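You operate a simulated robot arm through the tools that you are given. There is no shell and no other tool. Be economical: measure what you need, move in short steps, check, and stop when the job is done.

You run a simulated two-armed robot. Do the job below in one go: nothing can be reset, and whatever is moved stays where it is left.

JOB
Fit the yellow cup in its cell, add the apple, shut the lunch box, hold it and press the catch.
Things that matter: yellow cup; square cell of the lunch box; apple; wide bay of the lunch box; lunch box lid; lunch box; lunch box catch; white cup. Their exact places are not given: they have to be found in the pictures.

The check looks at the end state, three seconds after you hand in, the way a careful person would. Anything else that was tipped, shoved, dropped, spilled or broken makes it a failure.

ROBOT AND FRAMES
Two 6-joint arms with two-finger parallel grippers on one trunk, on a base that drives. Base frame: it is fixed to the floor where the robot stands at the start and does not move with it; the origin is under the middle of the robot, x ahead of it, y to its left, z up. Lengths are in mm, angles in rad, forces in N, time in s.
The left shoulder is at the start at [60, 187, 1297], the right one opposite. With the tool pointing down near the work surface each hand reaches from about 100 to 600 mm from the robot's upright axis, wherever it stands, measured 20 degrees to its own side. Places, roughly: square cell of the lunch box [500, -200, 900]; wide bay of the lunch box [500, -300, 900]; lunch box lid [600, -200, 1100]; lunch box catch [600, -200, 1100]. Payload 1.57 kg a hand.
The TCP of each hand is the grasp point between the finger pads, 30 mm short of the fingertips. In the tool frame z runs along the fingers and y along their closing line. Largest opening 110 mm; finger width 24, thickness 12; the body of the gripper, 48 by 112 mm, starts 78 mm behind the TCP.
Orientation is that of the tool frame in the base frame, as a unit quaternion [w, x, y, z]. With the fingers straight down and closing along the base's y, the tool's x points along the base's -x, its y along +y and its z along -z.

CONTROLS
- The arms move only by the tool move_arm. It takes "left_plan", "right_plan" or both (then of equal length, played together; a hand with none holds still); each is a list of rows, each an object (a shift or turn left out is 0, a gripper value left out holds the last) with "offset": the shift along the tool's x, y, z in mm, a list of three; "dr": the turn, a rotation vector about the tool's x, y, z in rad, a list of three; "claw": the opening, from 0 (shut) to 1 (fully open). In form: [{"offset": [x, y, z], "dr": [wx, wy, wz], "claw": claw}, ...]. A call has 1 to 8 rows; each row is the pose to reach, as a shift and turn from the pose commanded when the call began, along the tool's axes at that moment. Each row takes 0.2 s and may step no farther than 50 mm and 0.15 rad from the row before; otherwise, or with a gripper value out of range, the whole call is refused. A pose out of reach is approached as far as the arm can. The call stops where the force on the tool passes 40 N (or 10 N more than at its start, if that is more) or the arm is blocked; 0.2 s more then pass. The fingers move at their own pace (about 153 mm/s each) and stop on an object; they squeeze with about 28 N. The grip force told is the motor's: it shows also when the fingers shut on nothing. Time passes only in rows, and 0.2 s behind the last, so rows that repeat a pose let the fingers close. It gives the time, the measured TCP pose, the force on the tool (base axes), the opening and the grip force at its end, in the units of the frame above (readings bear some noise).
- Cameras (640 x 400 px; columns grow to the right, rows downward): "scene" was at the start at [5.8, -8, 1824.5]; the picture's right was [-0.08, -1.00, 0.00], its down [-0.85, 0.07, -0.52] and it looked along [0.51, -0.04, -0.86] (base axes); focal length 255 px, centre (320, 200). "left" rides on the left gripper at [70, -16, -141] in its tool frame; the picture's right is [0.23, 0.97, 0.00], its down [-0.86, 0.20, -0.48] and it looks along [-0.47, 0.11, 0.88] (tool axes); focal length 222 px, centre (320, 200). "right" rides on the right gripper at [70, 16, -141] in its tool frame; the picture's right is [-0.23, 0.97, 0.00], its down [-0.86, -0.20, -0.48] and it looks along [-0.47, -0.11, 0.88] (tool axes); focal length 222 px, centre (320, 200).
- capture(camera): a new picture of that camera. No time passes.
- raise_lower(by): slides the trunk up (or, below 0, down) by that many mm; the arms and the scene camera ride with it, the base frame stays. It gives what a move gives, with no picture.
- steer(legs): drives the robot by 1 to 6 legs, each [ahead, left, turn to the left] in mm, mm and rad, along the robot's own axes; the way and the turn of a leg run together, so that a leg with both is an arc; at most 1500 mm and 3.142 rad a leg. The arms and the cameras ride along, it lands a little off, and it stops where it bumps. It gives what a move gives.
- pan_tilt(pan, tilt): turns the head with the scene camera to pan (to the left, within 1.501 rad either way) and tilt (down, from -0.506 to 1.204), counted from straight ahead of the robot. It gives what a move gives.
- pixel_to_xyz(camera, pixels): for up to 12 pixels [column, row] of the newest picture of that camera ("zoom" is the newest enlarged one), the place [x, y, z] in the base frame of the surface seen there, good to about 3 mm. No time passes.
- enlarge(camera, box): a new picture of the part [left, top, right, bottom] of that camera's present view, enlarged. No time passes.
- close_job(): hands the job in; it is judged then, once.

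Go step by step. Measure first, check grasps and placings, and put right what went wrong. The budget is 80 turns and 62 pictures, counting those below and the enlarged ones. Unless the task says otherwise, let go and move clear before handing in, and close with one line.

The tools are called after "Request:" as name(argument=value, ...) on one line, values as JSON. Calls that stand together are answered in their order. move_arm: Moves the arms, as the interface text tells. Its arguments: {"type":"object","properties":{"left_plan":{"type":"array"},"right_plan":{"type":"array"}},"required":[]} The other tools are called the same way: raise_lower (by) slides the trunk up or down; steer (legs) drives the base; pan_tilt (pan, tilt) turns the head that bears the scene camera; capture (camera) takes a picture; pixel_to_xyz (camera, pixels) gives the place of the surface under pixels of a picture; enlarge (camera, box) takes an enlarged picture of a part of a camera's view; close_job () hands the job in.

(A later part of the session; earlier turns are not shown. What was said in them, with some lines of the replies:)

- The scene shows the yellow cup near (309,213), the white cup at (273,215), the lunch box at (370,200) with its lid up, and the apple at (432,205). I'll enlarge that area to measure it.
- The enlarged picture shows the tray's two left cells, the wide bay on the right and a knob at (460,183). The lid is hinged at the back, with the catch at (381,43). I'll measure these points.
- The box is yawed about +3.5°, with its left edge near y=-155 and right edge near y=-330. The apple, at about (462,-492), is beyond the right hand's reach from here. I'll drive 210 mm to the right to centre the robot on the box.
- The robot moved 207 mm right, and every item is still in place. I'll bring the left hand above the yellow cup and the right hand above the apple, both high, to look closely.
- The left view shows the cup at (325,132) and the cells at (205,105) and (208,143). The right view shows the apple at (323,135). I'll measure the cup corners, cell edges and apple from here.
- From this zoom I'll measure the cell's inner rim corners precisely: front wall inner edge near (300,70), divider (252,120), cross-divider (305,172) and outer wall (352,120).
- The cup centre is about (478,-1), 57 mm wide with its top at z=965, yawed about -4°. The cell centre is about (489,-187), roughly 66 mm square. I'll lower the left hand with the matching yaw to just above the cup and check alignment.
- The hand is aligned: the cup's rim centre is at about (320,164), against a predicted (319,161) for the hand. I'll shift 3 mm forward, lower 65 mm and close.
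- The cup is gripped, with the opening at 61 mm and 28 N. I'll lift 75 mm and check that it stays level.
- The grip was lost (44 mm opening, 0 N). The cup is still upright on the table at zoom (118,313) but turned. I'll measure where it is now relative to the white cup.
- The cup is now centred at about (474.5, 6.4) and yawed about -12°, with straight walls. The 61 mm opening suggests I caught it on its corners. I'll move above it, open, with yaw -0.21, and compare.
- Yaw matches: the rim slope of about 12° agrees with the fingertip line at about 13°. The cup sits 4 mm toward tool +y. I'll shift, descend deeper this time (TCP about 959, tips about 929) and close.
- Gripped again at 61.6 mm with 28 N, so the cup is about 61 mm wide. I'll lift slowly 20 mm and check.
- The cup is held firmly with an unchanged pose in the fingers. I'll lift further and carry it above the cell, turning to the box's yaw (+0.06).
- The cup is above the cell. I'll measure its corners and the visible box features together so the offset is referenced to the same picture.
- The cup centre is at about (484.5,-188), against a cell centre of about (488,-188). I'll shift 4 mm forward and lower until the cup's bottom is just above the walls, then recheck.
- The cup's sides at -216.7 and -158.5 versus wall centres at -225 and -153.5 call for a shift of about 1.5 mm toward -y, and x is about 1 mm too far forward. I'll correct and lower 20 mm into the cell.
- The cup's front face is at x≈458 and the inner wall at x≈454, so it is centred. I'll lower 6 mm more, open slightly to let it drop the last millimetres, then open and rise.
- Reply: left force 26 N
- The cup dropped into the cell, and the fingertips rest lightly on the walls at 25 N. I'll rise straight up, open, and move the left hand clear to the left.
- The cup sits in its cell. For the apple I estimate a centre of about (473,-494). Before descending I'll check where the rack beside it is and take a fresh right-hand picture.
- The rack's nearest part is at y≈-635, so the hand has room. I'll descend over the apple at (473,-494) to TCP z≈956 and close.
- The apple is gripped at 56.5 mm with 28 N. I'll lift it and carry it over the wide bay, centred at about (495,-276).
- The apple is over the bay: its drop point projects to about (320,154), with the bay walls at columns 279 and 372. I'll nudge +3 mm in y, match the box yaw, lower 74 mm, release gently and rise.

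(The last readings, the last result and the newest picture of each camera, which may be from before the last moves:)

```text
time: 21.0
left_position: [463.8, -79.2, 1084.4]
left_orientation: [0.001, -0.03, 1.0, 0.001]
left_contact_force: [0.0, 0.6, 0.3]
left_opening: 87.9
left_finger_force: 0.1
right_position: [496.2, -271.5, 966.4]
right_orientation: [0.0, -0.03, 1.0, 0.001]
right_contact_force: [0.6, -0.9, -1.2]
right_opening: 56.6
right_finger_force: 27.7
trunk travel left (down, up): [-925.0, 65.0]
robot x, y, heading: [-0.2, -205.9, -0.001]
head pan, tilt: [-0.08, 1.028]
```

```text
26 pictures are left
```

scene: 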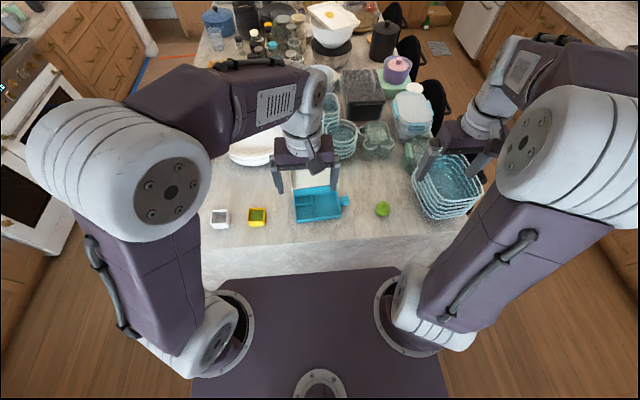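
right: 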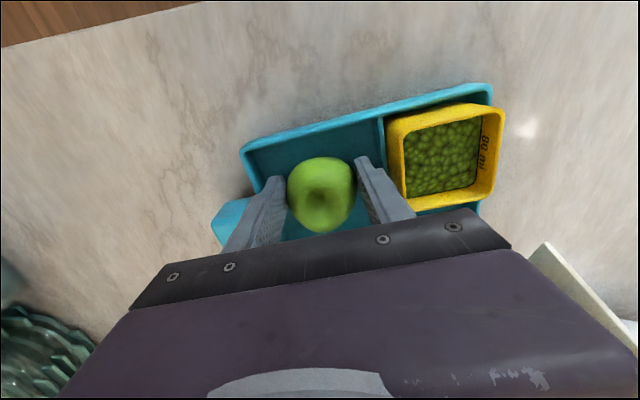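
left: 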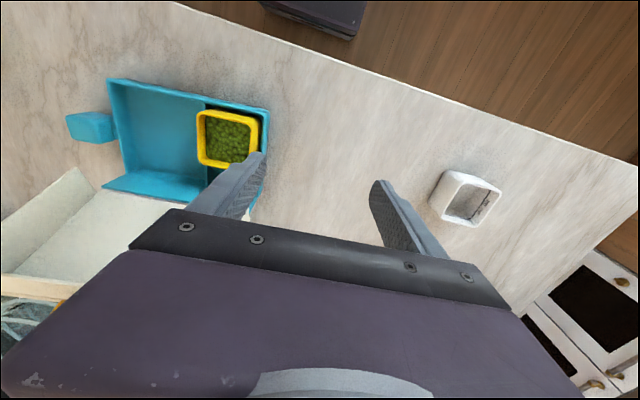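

The apple is inside the bay and about 2 mm above the floor. I'll lower 2 mm, open to 66 mm, and rise.

Request:
move_arm(right_plan=[{"offset": [0, 0, 2.5]}, {"offset": [0, 0, 2.5], "claw": 0.54}, {"offset": [0, 0, 2.5], "claw": 0.6}, {"offset": [0, 0, 2.5], "claw": 0.6}, {"offset": [0, 0, -30], "claw": 0.6}, {"offset": [0, 0, -75]}, {"offset": [25, -40, -85]}, {"offset": [35, -85, -90]}])

Request:
enlarge(camera="scene", box=[275, 130, 395, 230])

```text
time: 22.8
left_position: [462.7, -81.4, 1084.9]
left_orientation: [0.0, -0.03, 1.0, 0.001]
left_contact_force: [0.5, -0.1, -0.1]
left_opening: 87.9
left_finger_force: 0.0
right_position: [465.7, -361.9, 1055.2]
right_orientation: [0.001, -0.029, 1.0, 0.001]
right_contact_force: [-0.9, -0.2, -0.3]
right_opening: 66.0
right_finger_force: 0.0
trunk travel left (down, up): [-925.0, 65.0]
robot x, y, heading: [0.4, -204.4, -0.003]
head pan, tilt: [-0.08, 1.028]
```

```text
4.00 times, centred on (335, 180) of scene
```

zoom: 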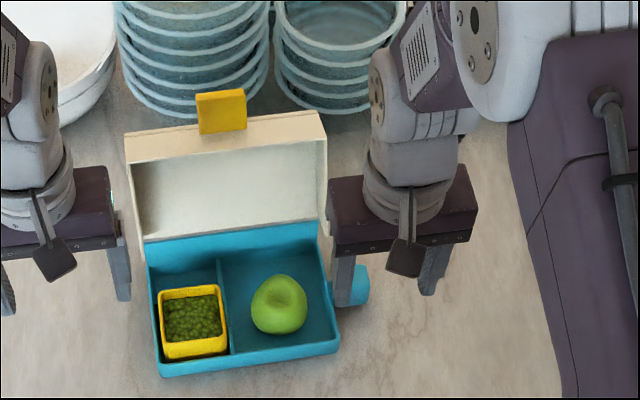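

The apple rests in the bay. Now I'll turn the right gripper about 90° so it can pinch the box's side knob front to back, with its camera on the outer side. First I'll do 1.2 rad of turn while staying high.

Request:
move_arm(right_plan=[{"offset": [-6, -4, -15], "dr": [0, 0, -0.15]}, {"offset": [-12, -10, -30], "dr": [0, 0, -0.3]}, {"offset": [-18, -15, -45], "dr": [0, 0, -0.45]}, {"offset": [-25, -15, -45], "dr": [0, 0, -0.6]}, {"offset": [-32, -15, -45], "dr": [0, 0, -0.75]}, {"offset": [-39, -15, -45], "dr": [0, 0, -0.9]}, {"offset": [-45, -15, -45], "dr": [0, 0, -1.05]}, {"offset": [-51, -15, -45], "dr": [0, 0, -1.2]}])

Request:
enlarge(camera="scene", box=[300, 140, 420, 230])

```text
time: 24.6
left_position: [462.4, -78.8, 1083.4]
left_orientation: [0.0, -0.029, 1.0, 0.0]
left_contact_force: [0.8, -0.1, 0.3]
left_opening: 87.9
left_finger_force: 0.0
right_position: [517.5, -370.6, 1101.8]
right_orientation: [0.0, -0.589, 0.808, 0.0]
right_contact_force: [0.1, 0.8, -0.1]
right_opening: 65.9
right_finger_force: 0.0
trunk travel left (down, up): [-925.0, 65.0]
robot x, y, heading: [0.2, -206.1, -0.004]
head pan, tilt: [-0.08, 1.028]
```

```text
4.44 times, centred on (360, 185) of scene
```

zoom: 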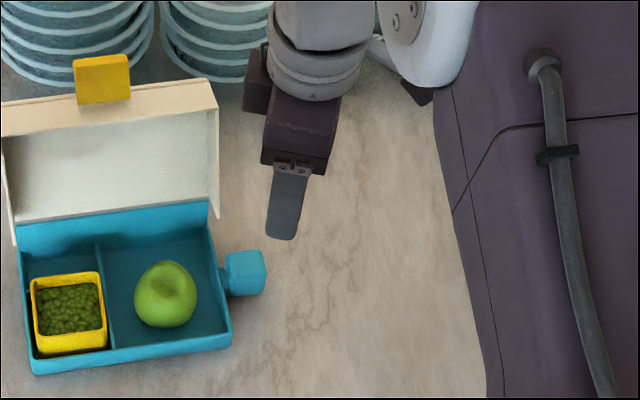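

The turn worked (tool x now points mostly to -y). I'll measure the knob now that it is fully visible at (245,272), along with the lid and catch.

Request:
pixel_to_xyz(camera="zoom", pixels=[[246, 258], [230, 256], [262, 253], [229, 293], [265, 287], [247, 280], [222, 275], [247, 268], [222, 290], [218, 262], [235, 262], [258, 262]])

Request:
pixel_to_xyz(camera="zoom", pixels=[[75, 63], [128, 56], [78, 102], [129, 96], [102, 80], [5, 108], [212, 84], [15, 132], [216, 108], [217, 212], [14, 242], [110, 215]])

```text
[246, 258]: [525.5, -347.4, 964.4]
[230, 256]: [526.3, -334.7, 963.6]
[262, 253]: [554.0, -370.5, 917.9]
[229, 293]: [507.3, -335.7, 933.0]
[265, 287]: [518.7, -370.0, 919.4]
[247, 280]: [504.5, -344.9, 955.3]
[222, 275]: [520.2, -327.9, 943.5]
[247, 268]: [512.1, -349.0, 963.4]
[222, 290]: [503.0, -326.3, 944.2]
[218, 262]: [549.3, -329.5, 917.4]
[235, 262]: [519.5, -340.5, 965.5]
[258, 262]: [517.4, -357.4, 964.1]
```

```text
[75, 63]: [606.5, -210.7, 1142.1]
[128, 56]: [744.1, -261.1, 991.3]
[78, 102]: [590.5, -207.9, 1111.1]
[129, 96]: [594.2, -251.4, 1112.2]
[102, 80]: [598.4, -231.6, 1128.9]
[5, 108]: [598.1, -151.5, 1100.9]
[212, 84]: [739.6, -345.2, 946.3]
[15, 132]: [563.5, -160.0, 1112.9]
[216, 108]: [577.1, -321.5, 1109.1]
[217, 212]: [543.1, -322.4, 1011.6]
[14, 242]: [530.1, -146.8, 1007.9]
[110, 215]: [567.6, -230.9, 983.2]
```

The knob spans x 504–534, y -334 to -366, with its top at z≈965. I'll finish the turn to yaw 1.63 and position above it, biased outward at y≈-362 to leave room for the lid's swing.

Request:
move_arm(right_plan=[{"offset": [-3, 0.5, 20], "dr": [0, 0, -0.13]}, {"offset": [-6, 1, 45], "dr": [0, 0, -0.26]}, {"offset": [-8.6, 1.2, 70], "dr": [0, 0, -0.37]}, {"offset": [-8.6, 1.2, 70], "dr": [0, 0, -0.37]}])

Request:
capture(camera="right")

```text
time: 25.6
left_position: [463.0, -79.5, 1084.8]
left_orientation: [0.0, -0.03, 1.0, 0.0]
left_contact_force: [-0.2, 0.1, -0.2]
left_opening: 88.0
left_finger_force: 0.1
right_position: [517.6, -363.2, 1029.8]
right_orientation: [0.0, 0.728, -0.685, 0.0]
right_contact_force: [0.1, -0.8, 0.0]
right_opening: 65.9
right_finger_force: 0.0
trunk travel left (down, up): [-925.0, 65.0]
robot x, y, heading: [-2.5, -205.6, -0.003]
head pan, tilt: [-0.08, 1.028]
```

```text
23 pictures are left
```

right: 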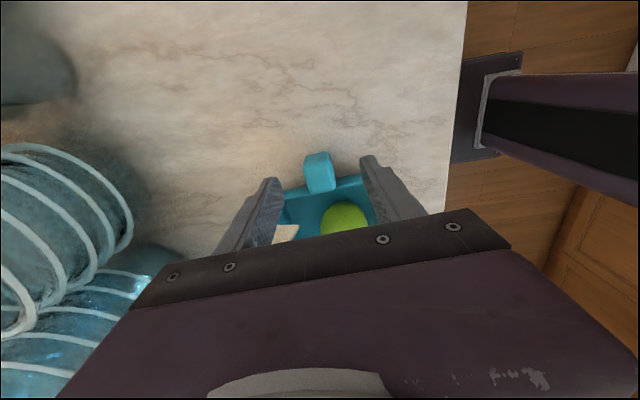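

The knob at (320,172) sits centred between the fingers. I'll lean the body outward by 0.12 rad, descend to TCP z≈957 and close on the knob.

Request:
move_arm(right_plan=[{"offset": [0, 0, 25], "dr": [0, -0.06, 0]}, {"offset": [0, 0, 50], "dr": [0, -0.12, 0]}, {"offset": [0, 0, 73], "dr": [0, -0.12, 0]}, {"offset": [0, 0, 73], "dr": [0, -0.12, 0], "claw": 0.15}, {"offset": [0, 0, 73], "dr": [0, -0.12, 0], "claw": 0.15}, {"offset": [0, 0, 73], "dr": [0, -0.12, 0], "claw": 0.15}])

Request:
enlarge(camera="scene", box=[280, 130, 400, 230])

```text
time: 27.0
left_position: [463.2, -79.5, 1085.6]
left_orientation: [0.0, -0.03, 1.0, 0.0]
left_contact_force: [0.2, 0.3, -0.5]
left_opening: 87.8
left_finger_force: 0.0
right_position: [520.4, -362.3, 958.2]
right_orientation: [-0.042, 0.727, -0.684, -0.044]
right_contact_force: [0.1, -1.3, 1.0]
right_opening: 29.7
right_finger_force: 28.5
trunk travel left (down, up): [-925.0, 65.0]
robot x, y, heading: [-0.4, -206.3, -0.005]
head pan, tilt: [-0.08, 1.028]
```

```text
4.00 times, centred on (340, 180) of scene
```

zoom: 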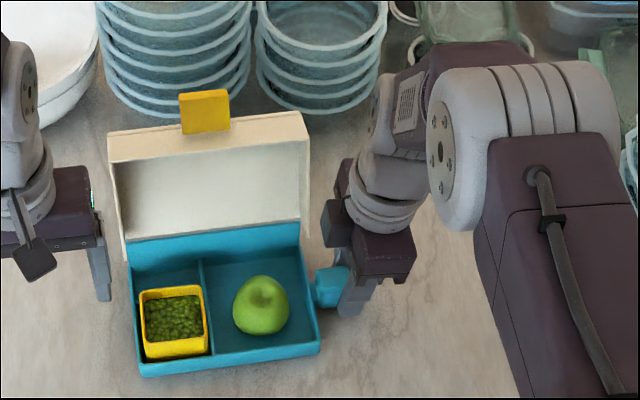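

The knob is held (29.7 mm, 28.5 N). A dark block at (335,225) sits on the box side of the gripper, so I'll measure whether it intrudes into the lid's path.

Request:
pixel_to_xyz(camera="zoom", pixels=[[326, 215], [335, 225], [350, 220], [330, 242], [345, 180], [345, 210], [362, 235], [358, 270], [305, 125], [307, 210], [352, 250], [380, 262]])

Request:
enlarge(camera="left", box=[0, 40, 270, 210])

```text
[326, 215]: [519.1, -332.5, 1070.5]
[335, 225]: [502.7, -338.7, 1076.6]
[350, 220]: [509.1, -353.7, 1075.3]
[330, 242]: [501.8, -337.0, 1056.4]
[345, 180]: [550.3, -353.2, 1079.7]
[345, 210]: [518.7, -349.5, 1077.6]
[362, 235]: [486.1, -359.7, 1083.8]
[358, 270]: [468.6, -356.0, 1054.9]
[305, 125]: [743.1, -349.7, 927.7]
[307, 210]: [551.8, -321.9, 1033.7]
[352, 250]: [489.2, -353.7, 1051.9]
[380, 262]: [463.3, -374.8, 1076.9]
```

```text
2.35 times, centred on (135, 125) of left
```

zoom: 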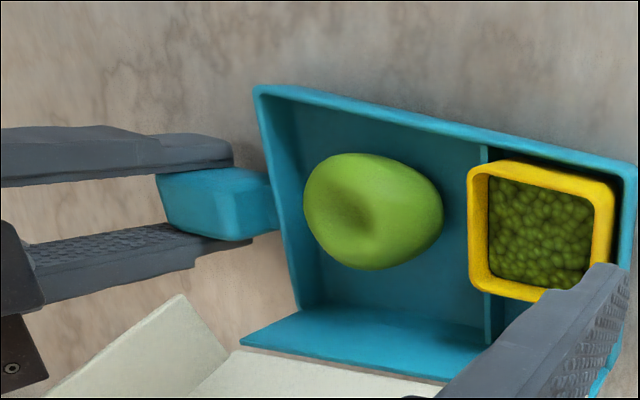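

The block reaches y≈-332, only about 5–8 mm outside the lid's side. I'll open, lean outward 0.12 rad more, and close again for more room.

Request:
move_arm(right_plan=[{"claw": 0.4}, {"claw": 0.4}, {"dr": [0, -0.06, 0]}, {"dr": [0, -0.12, 0]}, {"dr": [0, -0.12, 0], "claw": 0.15}, {"dr": [0, -0.12, 0], "claw": 0.15}, {"dr": [0, -0.12, 0], "claw": 0.15}])

Request:
enlarge(camera="scene", box=[280, 130, 400, 230])

```text
time: 28.6
left_position: [462.8, -80.1, 1084.1]
left_orientation: [0.001, -0.03, 1.0, -0.001]
left_contact_force: [0.2, 0.5, -0.8]
left_opening: 87.7
left_finger_force: 0.1
right_position: [518.9, -362.3, 958.9]
right_orientation: [-0.082, 0.722, -0.681, -0.088]
right_contact_force: [0.4, -1.1, 0.1]
right_opening: 29.9
right_finger_force: 27.7
trunk travel left (down, up): [-925.0, 65.0]
robot x, y, heading: [-1.3, -204.9, 0.001]
head pan, tilt: [-0.08, 1.028]
```

```text
4.00 times, centred on (340, 180) of scene
```

zoom: 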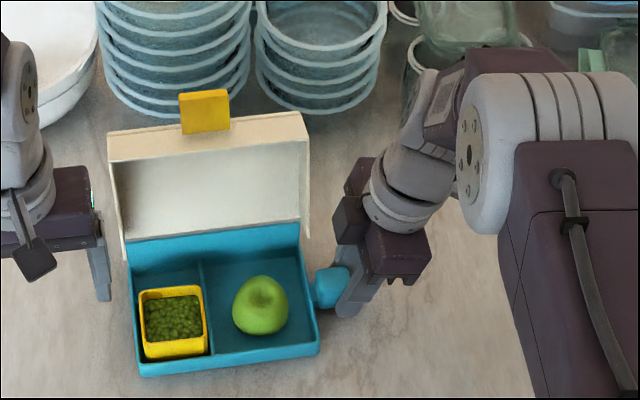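

Holding again with more clearance. Next I need the space behind the lid for a pushing finger, so I'll measure the bowls behind it and the lid's upper edge.

Request:
pixel_to_xyz(camera="zoom", pixels=[[120, 40], [130, 85], [160, 115], [140, 108], [240, 40], [320, 108], [60, 110], [95, 80], [110, 120], [175, 100], [235, 110], [100, 30]])

Request:
pixel_to_xyz(camera="zoom", pixels=[[112, 137], [112, 160], [200, 128], [298, 115], [200, 145], [302, 142], [123, 180], [205, 220], [122, 255], [210, 160], [205, 95], [205, 130]])

```text
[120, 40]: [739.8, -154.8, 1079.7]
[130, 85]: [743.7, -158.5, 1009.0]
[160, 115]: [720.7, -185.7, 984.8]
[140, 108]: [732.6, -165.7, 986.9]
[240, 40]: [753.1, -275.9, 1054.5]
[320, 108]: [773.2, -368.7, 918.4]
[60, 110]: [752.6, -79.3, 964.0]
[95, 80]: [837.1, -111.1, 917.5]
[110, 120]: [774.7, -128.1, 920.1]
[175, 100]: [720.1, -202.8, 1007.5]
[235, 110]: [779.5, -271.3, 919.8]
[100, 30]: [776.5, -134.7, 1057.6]
```

```text
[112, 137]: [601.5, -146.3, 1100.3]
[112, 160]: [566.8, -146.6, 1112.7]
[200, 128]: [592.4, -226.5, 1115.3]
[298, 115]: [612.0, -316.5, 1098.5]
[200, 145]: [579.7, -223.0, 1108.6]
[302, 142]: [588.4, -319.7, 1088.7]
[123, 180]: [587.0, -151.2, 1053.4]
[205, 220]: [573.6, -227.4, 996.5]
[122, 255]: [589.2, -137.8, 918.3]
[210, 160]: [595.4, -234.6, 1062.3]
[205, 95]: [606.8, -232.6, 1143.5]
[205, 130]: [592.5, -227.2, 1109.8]
```

The bowls behind start at x≈720, so there is room. The lid hinges at about (572, z 985), leans back to (605, z 1100) and is about 40 mm deep, with the catch projecting from its front wall. I'll bring the left hand, fingers shut, up and over to behind the lid at y≈-185.

Request:
move_arm(left_plan=[{"offset": [0, 0, -40], "claw": 0}, {"offset": [0, 0, -80]}, {"offset": [0, 0, -120]}, {"offset": [-33, -23, -125]}, {"offset": [-66, -46, -125]}, {"offset": [-99, -69, -125]}, {"offset": [-132, -92, -125]}, {"offset": [-167, -115, -125]}])

Request:
enlarge(camera="scene", box=[260, 110, 400, 230])

```text
time: 30.4
left_position: [578.2, -163.0, 1212.7]
left_orientation: [-0.001, -0.03, 1.0, 0.0]
left_contact_force: [0.5, -0.2, -0.7]
left_opening: 0.0
left_finger_force: 21.4
left hand out of reach, approached as far as the arm can: row 7, 8
right_position: [519.2, -362.0, 958.0]
right_orientation: [-0.084, 0.722, -0.681, -0.087]
right_contact_force: [1.1, -1.5, 1.5]
right_opening: 29.8
right_finger_force: 28.2
trunk travel left (down, up): [-925.0, 65.0]
robot x, y, heading: [-0.1, -204.4, -0.0]
head pan, tilt: [-0.08, 1.028]
```

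```text
3.33 times, centred on (330, 170) of scene
```

zoom: 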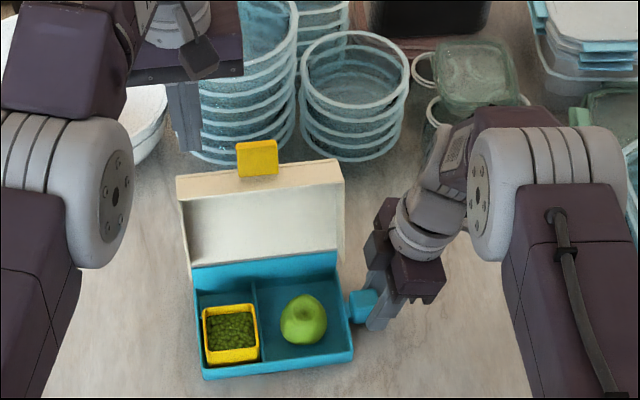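

The left hand reaches only x≈578 with the tool vertical. I'll tilt its fingers forward about 0.5 rad while high so they extend over and behind the lid's top edge.

Request:
move_arm(left_plan=[{"offset": [0, 0, 0], "dr": [0, -0.13, 0]}, {"offset": [0, 4, 0], "dr": [0, -0.26, 0]}, {"offset": [0, 8, 0], "dr": [0, -0.39, 0]}, {"offset": [0, 12, 0], "dr": [0, -0.52, 0]}, {"offset": [0, 12, 0], "dr": [0, -0.52, 0]}])

```text
time: 31.6
left_position: [577.2, -147.3, 1213.4]
left_orientation: [0.258, -0.029, 0.966, 0.007]
left_contact_force: [0.1, 0.2, -0.3]
left_opening: 0.0
left_finger_force: 21.1
left hand out of reach, approached as far as the arm can: row 1
right_position: [519.2, -360.9, 959.1]
right_orientation: [-0.082, 0.722, -0.681, -0.087]
right_contact_force: [-1.8, -1.4, 0.8]
right_opening: 29.8
right_finger_force: 28.3
trunk travel left (down, up): [-925.0, 65.0]
robot x, y, heading: [1.4, -205.9, 0.0]
head pan, tilt: [-0.08, 1.028]
```

The tilt was reached. Now I'll move forward past the lid's top edge, then down behind it.

Request:
move_arm(left_plan=[{"offset": [-27, -14, 16]}, {"offset": [-55, -29, 31.5]}, {"offset": [-55, -29, 31.5]}, {"offset": [-37, -29, 62.7]}, {"offset": [-19, -29, 94]}, {"offset": [-6, -29, 117]}, {"offset": [-6, -29, 117]}])

Request:
enlarge(camera="scene", box=[260, 110, 400, 230])

Request:
capture(camera="left")

```text
time: 33.2
left_position: [644.5, -170.5, 1111.5]
left_orientation: [0.257, -0.028, 0.966, 0.008]
left_contact_force: [0.4, -0.5, 0.2]
left_opening: 0.0
left_finger_force: 21.0
right_position: [519.9, -363.6, 958.8]
right_orientation: [-0.083, 0.722, -0.681, -0.088]
right_contact_force: [0.4, -0.1, 0.4]
right_opening: 30.0
right_finger_force: 28.2
trunk travel left (down, up): [-925.0, 65.0]
robot x, y, heading: [1.1, -201.8, -0.0]
head pan, tilt: [-0.08, 1.028]
```

```text
3.33 times, centred on (330, 170) of scene
```

zoom: 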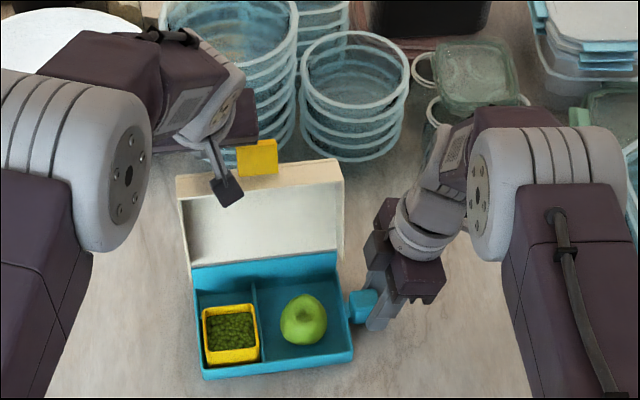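

```text
17 pictures are left
```

left: 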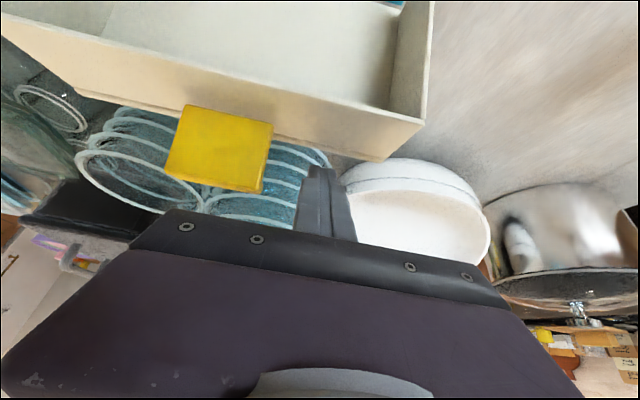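

The fingers are behind the lid's upper edge (finger at (325,200), edge at (330,150)). I'll drop 12 mm and pull slowly back in -x by 75 mm to tip the lid toward vertical.

Request:
move_arm(left_plan=[{"offset": [6, 0, 10.4]}, {"offset": [19, 1, 3]}, {"offset": [27.7, 1.5, -2]}, {"offset": [36.3, 2, -7]}, {"offset": [45, 2.7, -11.9]}, {"offset": [53.7, 3.3, -16.9]}, {"offset": [62.4, 3.9, -21.8]}, {"offset": [71, 4.5, -26.8]}])

Request:
enlarge(camera="scene", box=[260, 110, 400, 230])

```text
time: 34.5
left_position: [600.7, -171.8, 1108.3]
left_orientation: [0.263, -0.029, 0.964, 0.005]
left_contact_force: [0.1, 0.4, 6.6]
left_opening: 0.2
left_finger_force: 21.4
right_position: [518.5, -363.0, 960.0]
right_orientation: [-0.082, 0.722, -0.682, -0.087]
right_contact_force: [-3.1, 0.8, 5.0]
right_opening: 30.3
right_finger_force: 27.9
trunk travel left (down, up): [-925.0, 65.0]
robot x, y, heading: [1.4, -204.8, -0.0]
head pan, tilt: [-0.08, 1.028]
stopped in row 6 (left hand): the force on the tool passed its limit (the readings are from after the stop); the commanded pose is now the measured one
```

```text
3.33 times, centred on (330, 170) of scene
```

zoom: 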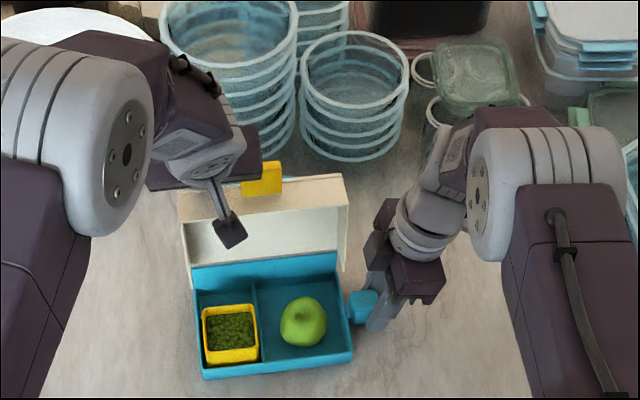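

The pull stopped on force, but the lid has moved (catch now at (262,178)). I'll look through the left camera for what is touching.

Request:
capture(camera="left")

Request:
pixel_to_xyz(camera="zoom", pixels=[[262, 168], [262, 180], [262, 192], [340, 177], [345, 200], [300, 185], [300, 200], [200, 195], [182, 200], [184, 220], [345, 225], [300, 220]])

```text
15 pictures are left
```

left: 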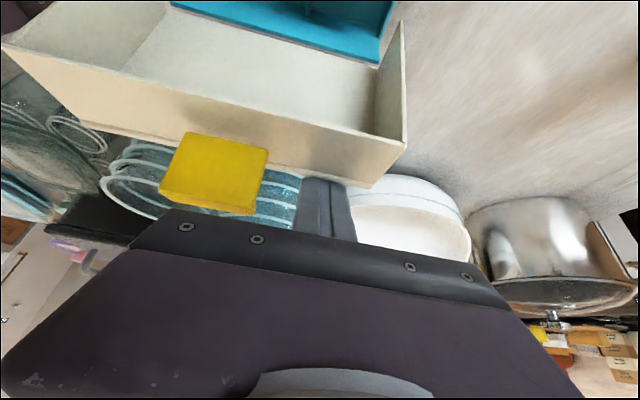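

```text
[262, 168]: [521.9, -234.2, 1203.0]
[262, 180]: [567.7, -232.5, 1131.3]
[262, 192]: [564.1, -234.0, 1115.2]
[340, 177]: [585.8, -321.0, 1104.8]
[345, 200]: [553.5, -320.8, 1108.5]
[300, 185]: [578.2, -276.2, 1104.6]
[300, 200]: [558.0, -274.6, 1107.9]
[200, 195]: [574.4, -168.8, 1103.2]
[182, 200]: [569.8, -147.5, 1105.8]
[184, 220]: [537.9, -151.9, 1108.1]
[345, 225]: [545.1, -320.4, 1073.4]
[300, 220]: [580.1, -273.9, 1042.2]
```

The lid is now about 5° from vertical, and the finger face at x≈587 is right on its back edge, so the force was just the push. I'll continue more slowly, 4 mm per row.

Request:
move_arm(left_plan=[{"offset": [3.5, 0.2, -2]}, {"offset": [7, 0.5, -4]}, {"offset": [10.4, 0.7, -6]}, {"offset": [13.9, 1, -8]}, {"offset": [17.3, 1.2, -10]}, {"offset": [20.8, 1.4, -11.9]}, {"offset": [24.3, 1.7, -13.9]}, {"offset": [27.7, 1.9, -15.9]}])

```text
time: 36.3
left_position: [567.3, -170.7, 1108.8]
left_orientation: [0.263, -0.027, 0.964, 0.004]
left_contact_force: [-1.3, -14.1, 23.5]
left_opening: 0.0
left_finger_force: 21.6
right_position: [516.8, -362.9, 959.8]
right_orientation: [-0.082, 0.722, -0.681, -0.087]
right_contact_force: [4.0, 11.9, 2.4]
right_opening: 29.8
right_finger_force: 28.5
trunk travel left (down, up): [-925.0, 65.0]
robot x, y, heading: [-1.5, -204.9, 0.0]
head pan, tilt: [-0.08, 1.028]
```

It moved 33 mm with no stop, but with 23 N vertical force. I'll check the picture.

Request:
enlarge(camera="scene", box=[260, 110, 400, 230])

```text
3.33 times, centred on (330, 170) of scene
```

zoom: 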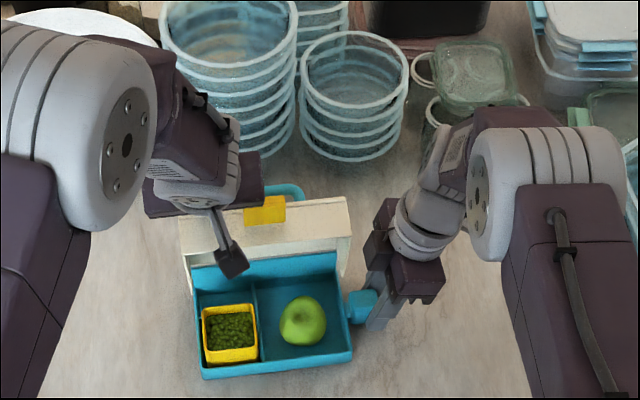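

The lid is past vertical and stays where put, so the hinge is stiff. I'll keep following the arc about the hinge, in the box's own direction, to about 30° past vertical.

Request:
move_arm(left_plan=[{"offset": [5.3, -1, -1.6]}, {"offset": [10.7, -1.5, -2.8]}, {"offset": [16, -1.5, -4]}, {"offset": [21.4, -1.5, -5.2]}, {"offset": [26.8, -1.5, -6.5]}, {"offset": [32, -1.5, -7.7]}, {"offset": [37.4, -1.5, -8.9]}, {"offset": [42.8, -1.5, -10.1]}])

```text
time: 36.9
left_position: [561.6, -172.7, 1108.8]
left_orientation: [0.266, -0.028, 0.963, 0.006]
left_contact_force: [-2.9, -0.3, 21.0]
left_opening: 0.0
left_finger_force: 20.8
right_position: [517.6, -362.0, 959.9]
right_orientation: [-0.082, 0.721, -0.682, -0.087]
right_contact_force: [-1.5, 1.3, 4.0]
right_opening: 29.8
right_finger_force: 28.6
trunk travel left (down, up): [-925.0, 65.0]
robot x, y, heading: [0.6, -204.0, -0.006]
head pan, tilt: [-0.08, 1.028]
stopped in row 2 (left hand): the force on the tool passed its limit (the readings are from after the stop); the commanded pose is now the measured one
```

It stopped again with an almost purely vertical 21 N force. I'll look closely from the left camera to see what supports the finger.

Request:
enlarge(camera="left", box=[140, 80, 440, 270])

Request:
pixel_to_xyz(camera="zoom", pixels=[[390, 160], [390, 190], [390, 230], [390, 270], [150, 200], [480, 200], [520, 160], [390, 130], [200, 200], [300, 190], [420, 300], [330, 300]])

```text
2.11 times, centred on (290, 175) of left
```

zoom: 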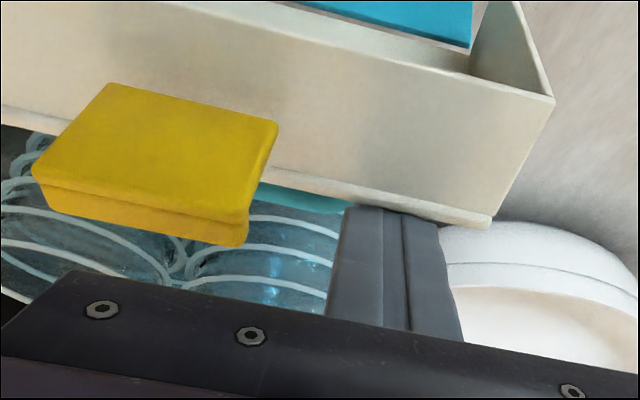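

```text
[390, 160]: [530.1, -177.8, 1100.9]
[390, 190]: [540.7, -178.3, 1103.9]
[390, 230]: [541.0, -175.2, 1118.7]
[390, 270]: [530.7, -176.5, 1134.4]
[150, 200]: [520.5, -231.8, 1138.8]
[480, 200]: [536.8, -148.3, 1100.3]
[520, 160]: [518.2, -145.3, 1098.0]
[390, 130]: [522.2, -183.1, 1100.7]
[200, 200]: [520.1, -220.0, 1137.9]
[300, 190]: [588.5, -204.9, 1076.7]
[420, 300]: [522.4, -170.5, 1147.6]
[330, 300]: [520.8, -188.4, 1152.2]
```

The finger's slanted face is wedging down on the lid's edge at (541, z 1104). The lid is now about 15° past vertical and within vertical-tool reach, so I'll untilt to vertical and then push with the fingertip along the arc.

Request:
move_arm(left_plan=[{"offset": [-4.5, 0, 0], "dr": [0, 0.13, 0]}, {"offset": [-4.5, 0, 0], "dr": [0, 0.26, 0]}, {"offset": [-4.5, 0, 0], "dr": [0, 0.4, 0]}, {"offset": [-4.5, 0, 0], "dr": [0, 0.535, 0]}, {"offset": [-4.5, 0, 0], "dr": [0, 0.535, 0]}])

```text
time: 38.0
left_position: [564.1, -173.3, 1108.2]
left_orientation: [-0.002, -0.03, 1.0, -0.002]
left_contact_force: [0.4, 0.1, 0.6]
left_opening: 0.1
left_finger_force: 21.2
left hand out of reach, approached as far as the arm can: row 1
right_position: [517.2, -361.4, 958.8]
right_orientation: [-0.083, 0.721, -0.683, -0.086]
right_contact_force: [-1.5, -1.1, 8.0]
right_opening: 29.7
right_finger_force: 28.0
trunk travel left (down, up): [-925.0, 65.0]
robot x, y, heading: [1.7, -205.8, -0.002]
head pan, tilt: [-0.08, 1.028]
```

The hand is vertical and free of contact. I'll push along the arc to about 37°.

Request:
move_arm(left_plan=[{"offset": [5, 0, 1]}, {"offset": [10, 0, 2.5]}, {"offset": [15, 0, 4.5]}, {"offset": [20, 0, 6.5]}, {"offset": [25, 0, 9]}, {"offset": [29.5, 0, 12]}, {"offset": [34, 0, 15.5]}, {"offset": [38, 0, 19]}])

```text
time: 39.9
left_position: [526.1, -173.1, 1087.5]
left_orientation: [0.0, -0.029, 1.0, 0.0]
left_contact_force: [-3.7, 11.3, 5.4]
left_opening: 0.0
left_finger_force: 21.5
right_position: [519.0, -362.2, 957.9]
right_orientation: [-0.082, 0.721, -0.682, -0.087]
right_contact_force: [1.6, -11.3, 0.2]
right_opening: 30.1
right_finger_force: 27.7
trunk travel left (down, up): [-925.0, 65.0]
robot x, y, heading: [0.9, -207.5, -0.006]
head pan, tilt: [-0.08, 1.028]
```

It works smoothly. I'll continue along the arc to about 67°.

Request:
move_arm(left_plan=[{"offset": [4, 1, 2.5]}, {"offset": [8, 1.3, 6]}, {"offset": [12, 1.6, 10]}, {"offset": [15.5, 1.9, 14]}, {"offset": [19, 2, 18.5]}, {"offset": [22, 2.2, 23]}, {"offset": [25, 2.4, 28]}, {"offset": [28, 2.5, 33]}])

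Request:
enlarge(camera="scene", box=[260, 120, 400, 230])

```text
time: 41.6
left_position: [502.0, -173.4, 1056.1]
left_orientation: [-0.001, -0.029, 1.0, -0.002]
left_contact_force: [-0.4, 8.2, 1.7]
left_opening: 0.3
left_finger_force: 21.8
right_position: [518.8, -362.5, 958.4]
right_orientation: [-0.082, 0.722, -0.682, -0.087]
right_contact_force: [1.7, -8.3, 9.5]
right_opening: 30.2
right_finger_force: 27.9
trunk travel left (down, up): [-925.0, 65.0]
robot x, y, heading: [2.7, -203.6, 0.001]
head pan, tilt: [-0.08, 1.028]
```

```text
3.64 times, centred on (330, 175) of scene
```

zoom: 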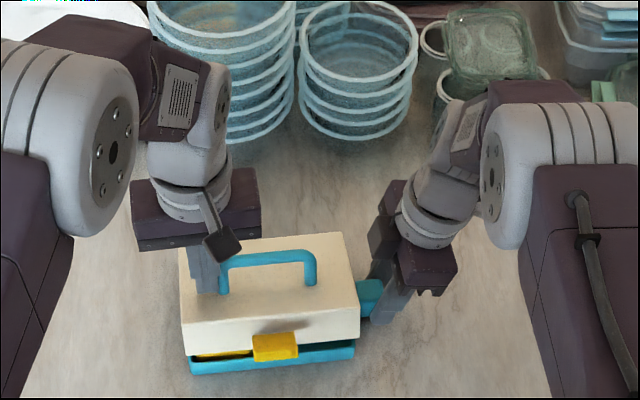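

The lid is nearly shut, and its top carries a carry handle. I'll continue down until it seats, letting the force limit stop me.

Request:
move_arm(left_plan=[{"offset": [3, 0, 5]}, {"offset": [6, 0, 11]}, {"offset": [8, 0, 17]}, {"offset": [10, 0, 23]}, {"offset": [11, 0, 29]}, {"offset": [12, 0, 35]}, {"offset": [12, 0, 41]}, {"offset": [12, 0, 46]}])

Request:
enlarge(camera="scene", box=[290, 160, 380, 235])

```text
time: 43.1
left_position: [487.3, -172.6, 1023.5]
left_orientation: [0.003, -0.03, 1.0, -0.002]
left_contact_force: [-1.9, 5.0, 15.2]
left_opening: 0.1
left_finger_force: 21.2
right_position: [518.1, -362.1, 958.6]
right_orientation: [-0.083, 0.721, -0.683, -0.086]
right_contact_force: [-0.4, -2.6, 1.5]
right_opening: 30.1
right_finger_force: 28.2
trunk travel left (down, up): [-925.0, 65.0]
robot x, y, heading: [-3.2, -203.0, 0.0]
head pan, tilt: [-0.08, 1.028]
stopped in row 7 (left hand): the force on the tool passed its limit (the readings are from after the stop); the commanded pose is now the measured one
```

```text
5.33 times, centred on (335, 198) of scene
```

zoom: 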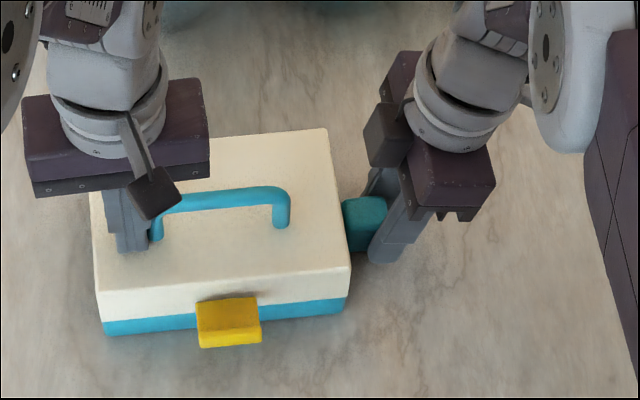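

The lid is down flush on the tray. Now I'll measure the catch tab at (228,320) and the lid's front edge.

Request:
pixel_to_xyz(camera="zoom", pixels=[[228, 304], [228, 315], [228, 327], [228, 335], [228, 343], [203, 318], [255, 312], [206, 340], [258, 335], [170, 300], [170, 325], [220, 280]])

```text
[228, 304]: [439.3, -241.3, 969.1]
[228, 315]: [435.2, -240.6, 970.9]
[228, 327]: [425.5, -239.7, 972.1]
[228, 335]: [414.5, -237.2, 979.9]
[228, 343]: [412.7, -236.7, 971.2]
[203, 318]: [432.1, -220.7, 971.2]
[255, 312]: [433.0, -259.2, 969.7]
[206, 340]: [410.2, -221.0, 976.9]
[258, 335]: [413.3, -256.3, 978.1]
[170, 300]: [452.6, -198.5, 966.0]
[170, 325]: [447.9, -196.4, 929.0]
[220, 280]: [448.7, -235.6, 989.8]
```

The catch is a forward tab from x≈445 (root) to x≈411 (lip), y -220 to -258, top at z≈972. I'll lift the left hand and bring its shut fingertips just above the tab's outer half at (422,-239).

Request:
move_arm(left_plan=[{"offset": [0, 0, -30]}, {"offset": [0, 0, -65]}, {"offset": [35, -31, -65]}, {"offset": [69, -62, -65]}, {"offset": [69, -62, -25]}, {"offset": [69, -62, 2]}, {"offset": [69, -62, 2]}])

Request:
enlarge(camera="scene", box=[290, 160, 380, 235])

```text
time: 44.8
left_position: [423.5, -238.5, 1021.0]
left_orientation: [0.002, -0.03, 1.0, -0.003]
left_contact_force: [0.8, -0.4, 0.6]
left_opening: 0.1
left_finger_force: 21.3
right_position: [518.3, -362.3, 957.7]
right_orientation: [-0.083, 0.721, -0.682, -0.085]
right_contact_force: [-1.1, 0.8, 13.1]
right_opening: 29.9
right_finger_force: 27.5
trunk travel left (down, up): [-925.0, 65.0]
robot x, y, heading: [0.2, -207.5, -0.005]
head pan, tilt: [-0.08, 1.028]
```

```text
5.33 times, centred on (335, 198) of scene
```

zoom: 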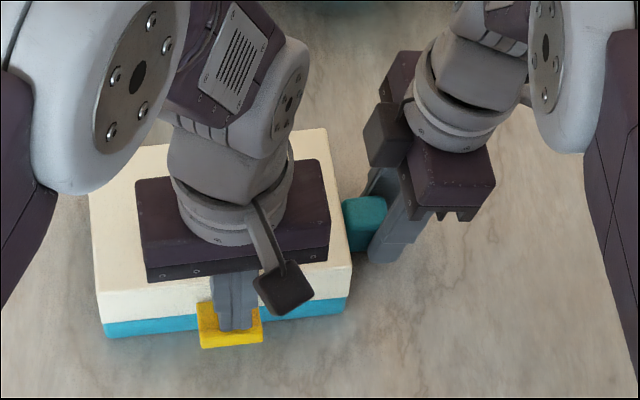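

The fingertips are right above the tab and the lid has stayed shut. I'll press down slowly.

Request:
move_arm(left_plan=[{"offset": [0, 0, 8]}, {"offset": [0, 0, 14]}, {"offset": [0, 0, 18]}, {"offset": [0, 0, 22]}, {"offset": [0, 0, 26]}, {"offset": [0, 0, 30]}, {"offset": [0, 0, 34]}, {"offset": [0, 0, 38]}])

Request:
enlarge(camera="scene", box=[290, 160, 380, 235])

```text
time: 46.5
left_position: [424.3, -239.4, 982.9]
left_orientation: [0.0, -0.029, 1.0, -0.002]
left_contact_force: [-2.4, 1.0, 2.6]
left_opening: 0.1
left_finger_force: 21.5
right_position: [518.9, -362.8, 959.0]
right_orientation: [-0.082, 0.721, -0.683, -0.085]
right_contact_force: [0.8, 0.3, 15.4]
right_opening: 30.0
right_finger_force: 28.2
trunk travel left (down, up): [-925.0, 65.0]
robot x, y, heading: [-1.3, -206.1, 0.002]
head pan, tilt: [-0.08, 1.028]
```

```text
5.33 times, centred on (335, 198) of scene
```

zoom: 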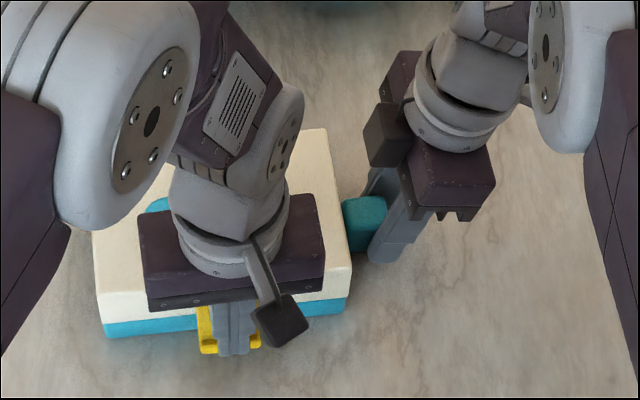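

The tab folds down easily and is now about 60° down. I'll step the fingers out in front, lower a little, and push it in against the front face, letting force stop it.

Request:
move_arm(left_plan=[{"offset": [16, 0, 0]}, {"offset": [18, 0, 10]}, {"offset": [10, 0, 10]}, {"offset": [4, 0, 10]}, {"offset": [0, 0, 10]}, {"offset": [-4, 0, 10]}, {"offset": [-8, 0, 10]}, {"offset": [-12, 0, 10]}])

```text
time: 48.4
left_position: [435.3, -239.2, 971.6]
left_orientation: [-0.001, -0.029, 1.0, -0.001]
left_contact_force: [-15.7, 7.9, 0.7]
left_opening: 0.0
left_finger_force: 20.6
right_position: [521.9, -363.3, 958.1]
right_orientation: [-0.084, 0.72, -0.684, -0.084]
right_contact_force: [13.4, -6.9, 4.5]
right_opening: 31.2
right_finger_force: 28.3
trunk travel left (down, up): [-925.0, 65.0]
robot x, y, heading: [1.7, -200.4, 0.0]
head pan, tilt: [-0.08, 1.028]
```

The push reached x≈435 with about 16 N into the front face, taken up by the holding hand. I'll back off, rise and look at the catch.

Request:
move_arm(left_plan=[{"offset": [20, 0, 0]}, {"offset": [40, 0, 0]}, {"offset": [45, 20, -40]}, {"offset": [45, 50, -75]}, {"offset": [45, 90, -100]}, {"offset": [45, 130, -120]}, {"offset": [45, 165, -130]}])

Request:
enlarge(camera="scene", box=[290, 160, 380, 235])

Request:
pixel_to_xyz(camera="zoom", pixels=[[228, 300], [228, 308], [228, 315], [228, 322], [228, 330], [205, 315], [255, 310], [170, 300], [170, 325], [170, 332]])

```text
time: 50.0
left_position: [381.0, -75.3, 1101.1]
left_orientation: [0.001, -0.03, 1.0, -0.003]
left_contact_force: [0.6, -0.4, 0.5]
left_opening: 0.1
left_finger_force: 21.8
right_position: [518.3, -361.8, 958.8]
right_orientation: [-0.082, 0.721, -0.683, -0.085]
right_contact_force: [6.2, 0.6, 14.9]
right_opening: 31.0
right_finger_force: 28.2
trunk travel left (down, up): [-925.0, 65.0]
robot x, y, heading: [-1.8, -207.8, -0.002]
head pan, tilt: [-0.08, 1.028]
```

```text
5.33 times, centred on (335, 198) of scene
```

zoom: 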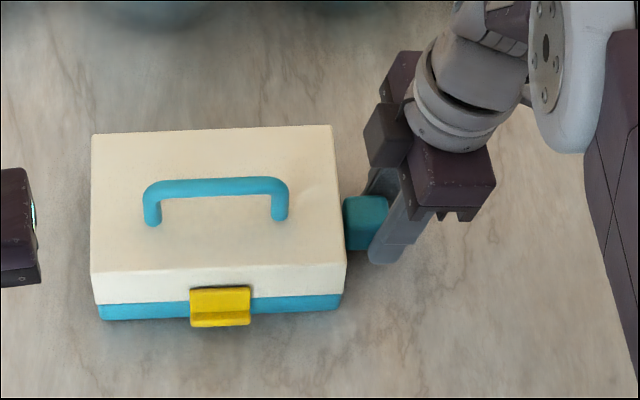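

```text
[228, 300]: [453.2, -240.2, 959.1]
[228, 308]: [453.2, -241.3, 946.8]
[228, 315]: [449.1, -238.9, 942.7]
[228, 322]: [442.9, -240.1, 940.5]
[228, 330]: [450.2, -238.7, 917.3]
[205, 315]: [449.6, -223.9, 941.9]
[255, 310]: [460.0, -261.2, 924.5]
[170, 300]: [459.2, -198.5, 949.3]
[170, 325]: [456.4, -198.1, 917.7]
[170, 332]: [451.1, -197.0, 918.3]
```

The catch lies flat against the front face (x≈453, z 941–959) and the lid is shut. Now I'll release the knob and withdraw the right hand along its own axis.

Request:
move_arm(right_plan=[{"claw": 0.5}, {"claw": 0.5}, {"claw": 0.5}, {"offset": [0, 0, -25]}, {"offset": [0, 0, -60]}, {"offset": [10, 0, -100]}, {"offset": [20, 0, -140]}, {"offset": [20, 0, -170]}])

Request:
enlarge(camera="scene", box=[270, 160, 390, 240])

Request:
capture(camera="scene")

```text
time: 51.8
left_position: [380.8, -75.4, 1101.0]
left_orientation: [0.0, -0.03, 1.0, -0.003]
left_contact_force: [-0.1, -1.0, 0.6]
left_opening: 0.0
left_finger_force: 21.4
right_position: [521.3, -421.7, 1117.8]
right_orientation: [-0.082, 0.721, -0.682, -0.087]
right_contact_force: [-0.4, 0.4, 0.8]
right_opening: 54.9
right_finger_force: 0.1
trunk travel left (down, up): [-925.0, 65.0]
robot x, y, heading: [1.1, -207.0, 0.002]
head pan, tilt: [-0.08, 1.028]
```

```text
5.00 times, centred on (330, 200) of scene
```

zoom: 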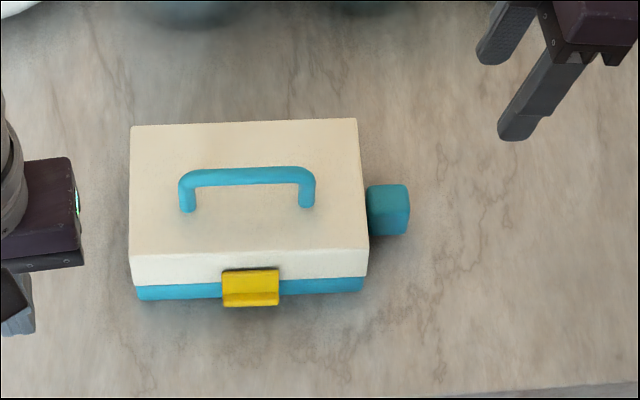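

```text
6 pictures are left
```

scene: 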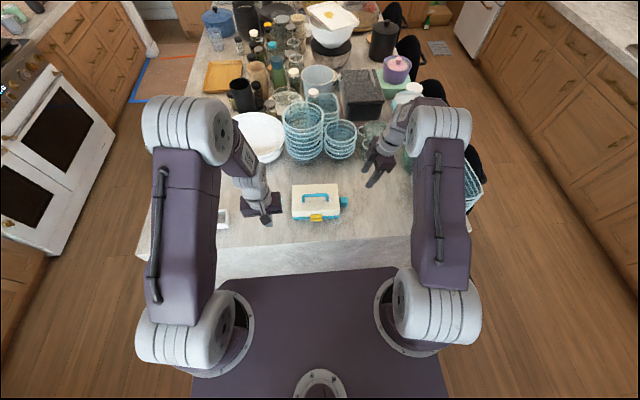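

Both hands are clear, the box stands shut with the catch down, and the white cup is at its place. As a last check I'll measure whether the lid top is level.

Request:
pixel_to_xyz(camera="zoom", pixels=[[140, 135], [350, 130], [140, 248], [355, 240], [250, 245], [250, 275], [250, 290], [250, 302], [160, 292], [160, 270]])

```text
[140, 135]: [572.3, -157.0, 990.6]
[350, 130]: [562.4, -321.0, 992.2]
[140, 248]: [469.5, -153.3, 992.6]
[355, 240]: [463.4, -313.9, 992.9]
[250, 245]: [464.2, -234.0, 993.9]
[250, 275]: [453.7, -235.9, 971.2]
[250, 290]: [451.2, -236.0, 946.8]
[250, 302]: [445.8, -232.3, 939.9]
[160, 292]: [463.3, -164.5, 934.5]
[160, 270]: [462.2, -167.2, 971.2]
```

The lid top is level at z≈992 front and back, and the catch lies flat on the front face. I'm handing the job in.

Request:
close_job()

```text
The job is handed in.
```

The yellow cup is in its cell and the apple is in the wide bay. The lunch box lid is shut, I held the box by its side knob while pressing the catch, and both hands are clear. On the first lift the cup slipped from the grip but stayed upright, and the box ended up turned a few degrees and moved a few mm from where it started.
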